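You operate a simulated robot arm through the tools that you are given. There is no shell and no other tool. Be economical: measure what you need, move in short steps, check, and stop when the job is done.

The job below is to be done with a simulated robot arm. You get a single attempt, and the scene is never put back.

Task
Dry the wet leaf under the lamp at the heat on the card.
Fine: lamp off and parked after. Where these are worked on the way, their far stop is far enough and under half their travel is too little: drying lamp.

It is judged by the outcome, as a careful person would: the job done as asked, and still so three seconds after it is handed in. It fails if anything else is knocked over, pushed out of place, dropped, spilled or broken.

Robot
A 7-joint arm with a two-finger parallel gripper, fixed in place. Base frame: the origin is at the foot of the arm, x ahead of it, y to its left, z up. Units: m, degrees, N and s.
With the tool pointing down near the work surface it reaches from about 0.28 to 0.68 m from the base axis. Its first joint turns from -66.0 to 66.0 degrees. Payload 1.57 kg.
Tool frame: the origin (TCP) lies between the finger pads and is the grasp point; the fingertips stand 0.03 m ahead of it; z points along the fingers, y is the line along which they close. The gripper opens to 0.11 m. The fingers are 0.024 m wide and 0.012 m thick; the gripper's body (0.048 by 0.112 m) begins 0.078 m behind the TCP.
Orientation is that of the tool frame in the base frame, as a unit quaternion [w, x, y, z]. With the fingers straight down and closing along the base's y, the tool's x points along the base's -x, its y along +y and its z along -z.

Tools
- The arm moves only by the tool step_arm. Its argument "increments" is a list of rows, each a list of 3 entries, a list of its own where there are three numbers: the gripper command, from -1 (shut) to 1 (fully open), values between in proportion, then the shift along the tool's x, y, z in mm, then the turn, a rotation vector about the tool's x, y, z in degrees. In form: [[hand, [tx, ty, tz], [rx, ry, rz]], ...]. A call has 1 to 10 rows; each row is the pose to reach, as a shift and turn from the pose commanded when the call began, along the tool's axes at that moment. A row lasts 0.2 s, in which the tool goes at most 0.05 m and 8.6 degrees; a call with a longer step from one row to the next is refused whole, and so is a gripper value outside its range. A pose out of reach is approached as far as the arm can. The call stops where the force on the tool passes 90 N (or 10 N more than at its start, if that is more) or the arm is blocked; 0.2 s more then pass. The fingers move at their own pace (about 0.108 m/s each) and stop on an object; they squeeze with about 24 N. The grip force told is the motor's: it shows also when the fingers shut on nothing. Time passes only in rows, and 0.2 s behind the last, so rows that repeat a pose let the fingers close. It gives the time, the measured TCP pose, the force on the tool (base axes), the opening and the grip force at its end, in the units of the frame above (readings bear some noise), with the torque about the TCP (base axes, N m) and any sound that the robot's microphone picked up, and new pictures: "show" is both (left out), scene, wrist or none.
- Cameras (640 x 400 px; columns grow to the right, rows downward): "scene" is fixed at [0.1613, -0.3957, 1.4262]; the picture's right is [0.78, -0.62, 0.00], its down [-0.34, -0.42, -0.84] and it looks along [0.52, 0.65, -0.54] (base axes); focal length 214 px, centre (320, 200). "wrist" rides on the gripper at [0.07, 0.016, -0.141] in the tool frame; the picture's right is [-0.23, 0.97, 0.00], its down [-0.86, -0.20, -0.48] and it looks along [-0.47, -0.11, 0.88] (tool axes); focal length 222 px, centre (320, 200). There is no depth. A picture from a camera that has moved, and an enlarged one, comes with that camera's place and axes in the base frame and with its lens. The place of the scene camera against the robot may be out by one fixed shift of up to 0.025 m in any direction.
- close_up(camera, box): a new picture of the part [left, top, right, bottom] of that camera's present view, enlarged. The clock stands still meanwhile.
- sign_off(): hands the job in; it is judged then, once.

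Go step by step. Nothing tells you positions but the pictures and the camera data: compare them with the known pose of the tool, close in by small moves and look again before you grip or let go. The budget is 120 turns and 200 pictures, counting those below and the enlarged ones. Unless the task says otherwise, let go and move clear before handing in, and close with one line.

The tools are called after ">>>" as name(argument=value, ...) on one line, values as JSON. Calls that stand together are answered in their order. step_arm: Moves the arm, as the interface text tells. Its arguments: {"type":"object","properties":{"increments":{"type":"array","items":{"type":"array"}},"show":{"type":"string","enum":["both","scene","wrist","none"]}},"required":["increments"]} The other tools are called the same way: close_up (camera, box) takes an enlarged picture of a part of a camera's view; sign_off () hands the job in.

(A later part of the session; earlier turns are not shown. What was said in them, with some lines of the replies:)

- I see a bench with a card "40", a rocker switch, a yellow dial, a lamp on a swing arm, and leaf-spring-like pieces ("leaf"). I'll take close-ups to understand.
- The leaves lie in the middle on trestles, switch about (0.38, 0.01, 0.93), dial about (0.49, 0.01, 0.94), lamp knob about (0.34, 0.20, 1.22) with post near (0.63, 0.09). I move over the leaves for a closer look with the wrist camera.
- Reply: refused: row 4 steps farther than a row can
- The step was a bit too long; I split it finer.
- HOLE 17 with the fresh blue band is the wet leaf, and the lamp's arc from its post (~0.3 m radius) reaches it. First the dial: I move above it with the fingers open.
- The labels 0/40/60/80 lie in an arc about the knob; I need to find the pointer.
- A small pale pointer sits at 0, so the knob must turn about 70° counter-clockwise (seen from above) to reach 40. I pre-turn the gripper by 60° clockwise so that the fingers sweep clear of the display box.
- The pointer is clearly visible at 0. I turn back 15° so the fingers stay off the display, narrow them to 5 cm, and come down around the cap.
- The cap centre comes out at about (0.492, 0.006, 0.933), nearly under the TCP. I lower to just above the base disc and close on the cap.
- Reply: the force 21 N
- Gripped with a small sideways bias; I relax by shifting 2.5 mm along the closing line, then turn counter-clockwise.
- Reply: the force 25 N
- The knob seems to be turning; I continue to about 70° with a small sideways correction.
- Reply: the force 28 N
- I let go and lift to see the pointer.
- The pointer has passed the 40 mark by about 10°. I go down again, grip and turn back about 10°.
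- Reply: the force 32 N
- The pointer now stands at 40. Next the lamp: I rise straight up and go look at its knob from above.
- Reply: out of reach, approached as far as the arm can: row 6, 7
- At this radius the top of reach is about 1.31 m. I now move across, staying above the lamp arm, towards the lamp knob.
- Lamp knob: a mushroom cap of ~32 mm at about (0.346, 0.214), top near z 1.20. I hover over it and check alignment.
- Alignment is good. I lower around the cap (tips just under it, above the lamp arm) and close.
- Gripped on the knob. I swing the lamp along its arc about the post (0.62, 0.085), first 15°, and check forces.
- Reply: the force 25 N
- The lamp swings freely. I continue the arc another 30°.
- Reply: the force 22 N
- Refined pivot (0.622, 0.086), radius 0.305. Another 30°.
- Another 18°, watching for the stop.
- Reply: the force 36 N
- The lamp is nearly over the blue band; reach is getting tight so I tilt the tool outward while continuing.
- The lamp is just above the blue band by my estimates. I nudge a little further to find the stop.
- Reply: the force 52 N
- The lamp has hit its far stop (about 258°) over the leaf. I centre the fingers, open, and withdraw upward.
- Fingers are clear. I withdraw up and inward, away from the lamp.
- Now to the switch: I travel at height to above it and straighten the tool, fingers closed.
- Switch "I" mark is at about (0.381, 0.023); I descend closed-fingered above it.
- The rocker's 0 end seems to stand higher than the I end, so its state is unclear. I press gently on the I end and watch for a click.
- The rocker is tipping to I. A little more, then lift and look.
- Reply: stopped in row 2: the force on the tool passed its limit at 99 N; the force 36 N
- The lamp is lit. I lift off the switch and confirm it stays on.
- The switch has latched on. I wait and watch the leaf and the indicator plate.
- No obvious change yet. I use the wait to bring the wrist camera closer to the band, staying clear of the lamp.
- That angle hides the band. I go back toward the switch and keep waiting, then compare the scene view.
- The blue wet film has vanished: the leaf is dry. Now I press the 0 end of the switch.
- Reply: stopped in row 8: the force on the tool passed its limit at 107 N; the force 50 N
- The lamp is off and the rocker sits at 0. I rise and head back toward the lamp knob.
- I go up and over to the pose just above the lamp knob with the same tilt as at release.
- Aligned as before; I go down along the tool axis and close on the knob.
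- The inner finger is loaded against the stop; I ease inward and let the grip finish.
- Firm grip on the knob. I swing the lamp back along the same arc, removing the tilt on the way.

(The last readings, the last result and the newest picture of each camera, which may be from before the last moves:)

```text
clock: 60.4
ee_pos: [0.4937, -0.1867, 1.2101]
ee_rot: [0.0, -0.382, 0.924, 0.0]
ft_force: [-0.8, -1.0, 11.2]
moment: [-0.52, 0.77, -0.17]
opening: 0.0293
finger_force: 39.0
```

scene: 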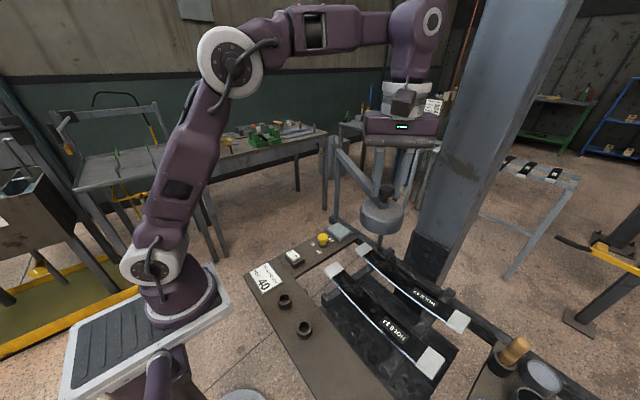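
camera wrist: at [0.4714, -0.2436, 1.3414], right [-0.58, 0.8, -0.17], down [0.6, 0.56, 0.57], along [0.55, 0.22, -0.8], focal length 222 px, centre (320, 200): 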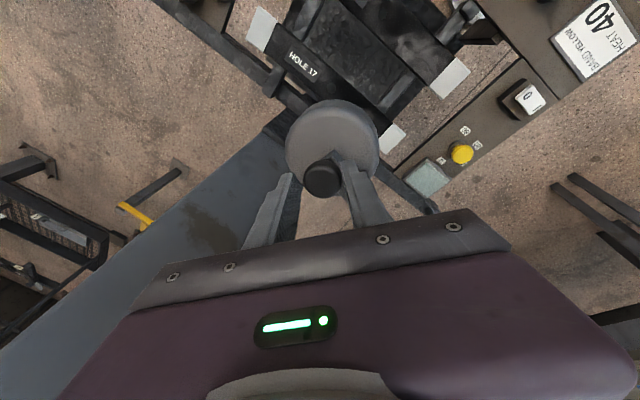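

>>> step_arm(increments=[[-0.6, [8, 25.1, 0], [0, 0, 2.5]], [-0.6, [13.7, 50.9, 0], [0, 0, 5]], [-0.6, [17.1, 77.1, 0], [0, 0, 7.5]], [-0.6, [18.4, 103.5, 0], [0, 0, 10]], [-0.6, [17.2, 129.8, 0], [0, 0, 12.5]], [-0.6, [13.9, 156, 0], [0, 0, 15]], [-0.6, [8.2, 181.8, 0], [0, 0, 17.5]]], show="scene")

```text
clock: 62.0
ee_pos: [0.3617, -0.0649, 1.2107]
ee_rot: [0.004, -0.239, 0.971, 0.0]
ft_force: [28.4, 15.9, -11.1]
moment: [0.51, -0.86, -0.03]
opening: 0.0293
finger_force: 39.1
```

scene: 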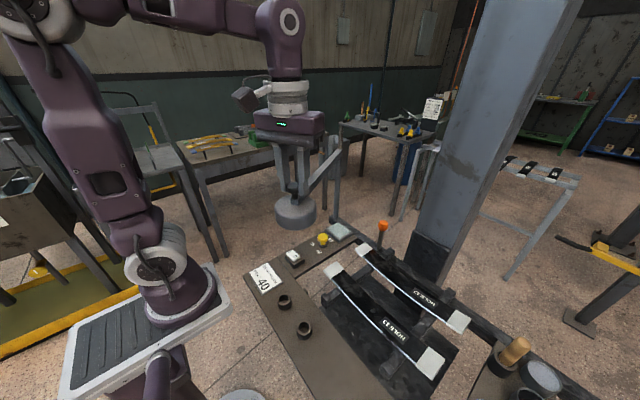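

>>> step_arm(increments=[[-0.6, [-4.2, 26.3, 0], [0, 0, 2.5]], [-0.6, [-6.5, 52.2, 0], [0, 0, 5]], [-0.6, [-11.1, 77.7, 0], [0, 0, 7.5]], [-0.6, [-17.9, 103, 0], [0, 0, 10]], [-0.6, [-26.9, 127.4, 0], [0, 0, 12.5]], [-0.6, [-38, 151, 0], [0, 0, 15]]], show="none")

```text
clock: 63.4
ee_pos: [0.3221, 0.0865, 1.2087]
ee_rot: [-0.001, -0.108, 0.994, 0.001]
ft_force: [3.7, -1.3, -6.7]
moment: [0.01, -0.57, -0.39]
opening: 0.0293
finger_force: 38.9
```

>>> step_arm(increments=[[-0.6, [-4.7, 25.8, 0], [0, 0, 2.5]], [-0.6, [-13.7, 50.4, 0], [0, 0, 5]], [-0.6, [-24.7, 74.2, 0], [0, 0, 7.5]], [-0.6, [-37.8, 96.9, 0], [0, 0, 10]], [-0.6, [-49.7, 114.2, 0], [0, 0, 12]], [-0.6, [-49.7, 114.2, 0], [0, 0, 12]]], show="scene")

>>> close_up(camera="scene", box=[210, 120, 370, 260])

```text
clock: 64.8
ee_pos: [0.3444, 0.2078, 1.2093]
ee_rot: [-0.001, -0.004, 1.0, 0.001]
ft_force: [-2.1, 1.8, 10.2]
moment: [0.02, 0.51, -0.06]
opening: 0.0293
finger_force: 39.2
```

scene: 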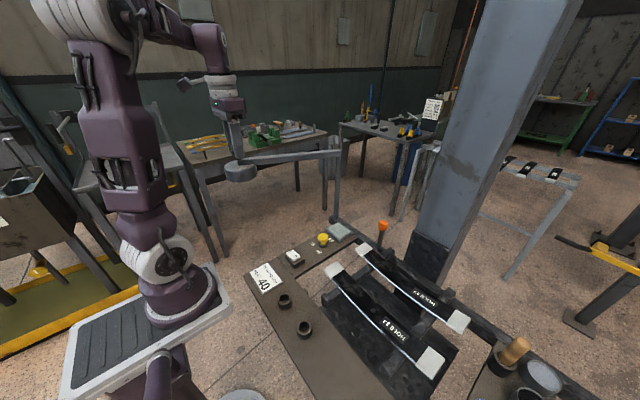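

```text
2.86 times, centred on (290, 190) of scene
camera zoom: at [0.1611, -0.3957, 1.4262], right [0.78, -0.62, 0.0], down [-0.34, -0.42, -0.84], along [0.52, 0.66, -0.54], focal length 613 px, centre (406, 229)
```

zoom: 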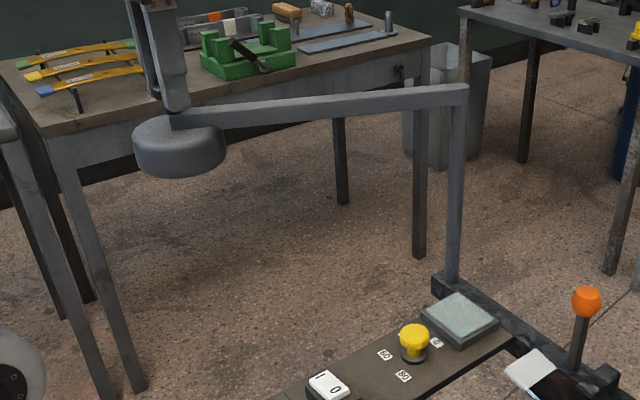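

Nearly home; I nudge a few mm more to its parking stop.

>>> step_arm(increments=[[-0.6, [-1, 2.5, 0], [0, 0, 0]], [-0.6, [-2.2, 5, 0], [0, 0, 0]], [-0.6, [-3, 7, 0], [0, 0, 0]], [-0.6, [-3, 7, 0], [0, 0, 0]]], show="none")

>>> close_up(camera="scene", box=[210, 120, 370, 260])

```text
clock: 65.8
ee_pos: [0.3486, 0.2139, 1.2078]
ee_rot: [-0.003, -0.004, 1.0, -0.001]
ft_force: [-6.8, -10.1, -33.7]
moment: [-0.12, -0.03, 0.12]
opening: 0.0293
finger_force: 38.8
```

```text
2.86 times, centred on (290, 190) of scene
camera zoom: at [0.1614, -0.3958, 1.4262], right [0.78, -0.62, 0.0], down [-0.34, -0.42, -0.84], along [0.52, 0.66, -0.54], focal length 613 px, centre (406, 229)
```

zoom: 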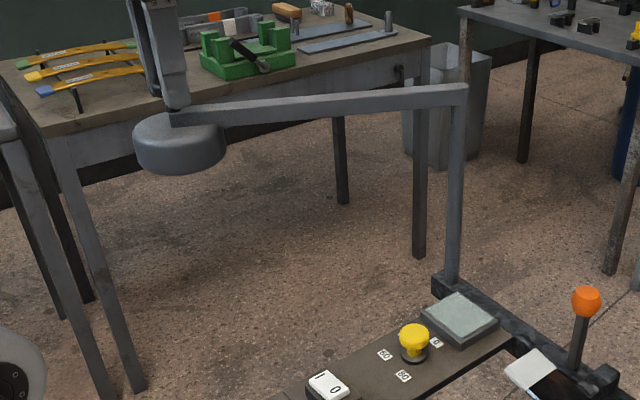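

The lamp is at its parking stop, matching the first picture. I open, lift clear and check.

>>> step_arm(increments=[[-0.2, [0, 0, 0], [0, 0, 0]], [0.1, [0, 0, 0], [0, 0, 0]], [0.1, [0, 0, 0], [0, 0, 0]], [0.1, [0, 0, -25], [0, 0, 0]], [0.1, [0, 0, -60], [0, 0, 0]], [0.1, [0, 0, -85], [0, 0, 0]], [0.1, [0, 0, -85], [0, 0, 0]]], show="both")

>>> close_up(camera="scene", box=[210, 120, 370, 260])

>>> close_up(camera="scene", box=[300, 200, 460, 390])

```text
clock: 67.4
ee_pos: [0.3502, 0.2147, 1.2949]
ee_rot: [0.0, -0.005, 1.0, 0.0]
ft_force: [-0.1, -0.3, 0.1]
moment: [0.01, -0.04, 0.01]
opening: 0.0604
finger_force: 0.0
camera wrist: at [0.2786, 0.2318, 1.4359], right [0.22, 0.98, 0.0], down [0.86, -0.19, 0.48], along [0.47, -0.1, -0.88], focal length 222 px, centre (320, 200)
```

scene: 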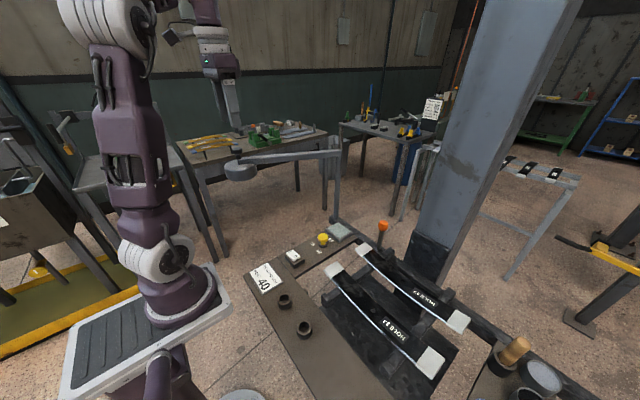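
wrist: 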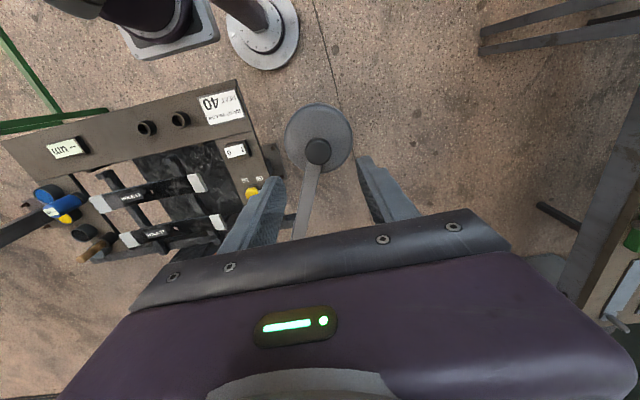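

```text
2.86 times, centred on (290, 190) of scene
camera zoom: at [0.1613, -0.3957, 1.4262], right [0.78, -0.62, 0.0], down [-0.34, -0.42, -0.84], along [0.52, 0.65, -0.54], focal length 613 px, centre (406, 229)
```

zoom: 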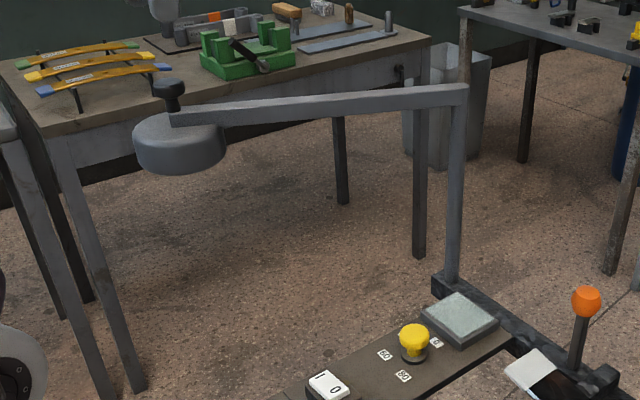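

```text
2.11 times, centred on (380, 295) of scene
camera zoom: at [0.1613, -0.3957, 1.4262], right [0.78, -0.62, 0.0], down [-0.34, -0.42, -0.84], along [0.52, 0.65, -0.54], focal length 452 px, centre (194, 0)
```

zoom: 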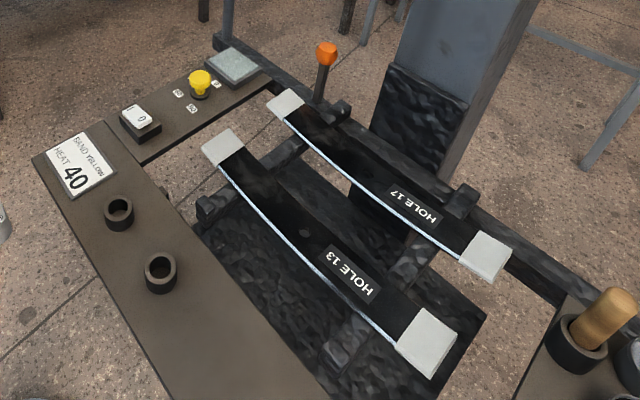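

The wet film on HOLE 17 is gone, the switch is at 0, the lamp is dark and parked, the dial stands at 40, and the gripper is clear. I hand the job in.

>>> sign_off()

```text
The job is handed in.
```

I dried the wet leaf (HOLE 17) under the lamp with the dial at 40, as on the card. The lamp is now off and parked, and I saw nothing else knocked over or moved.
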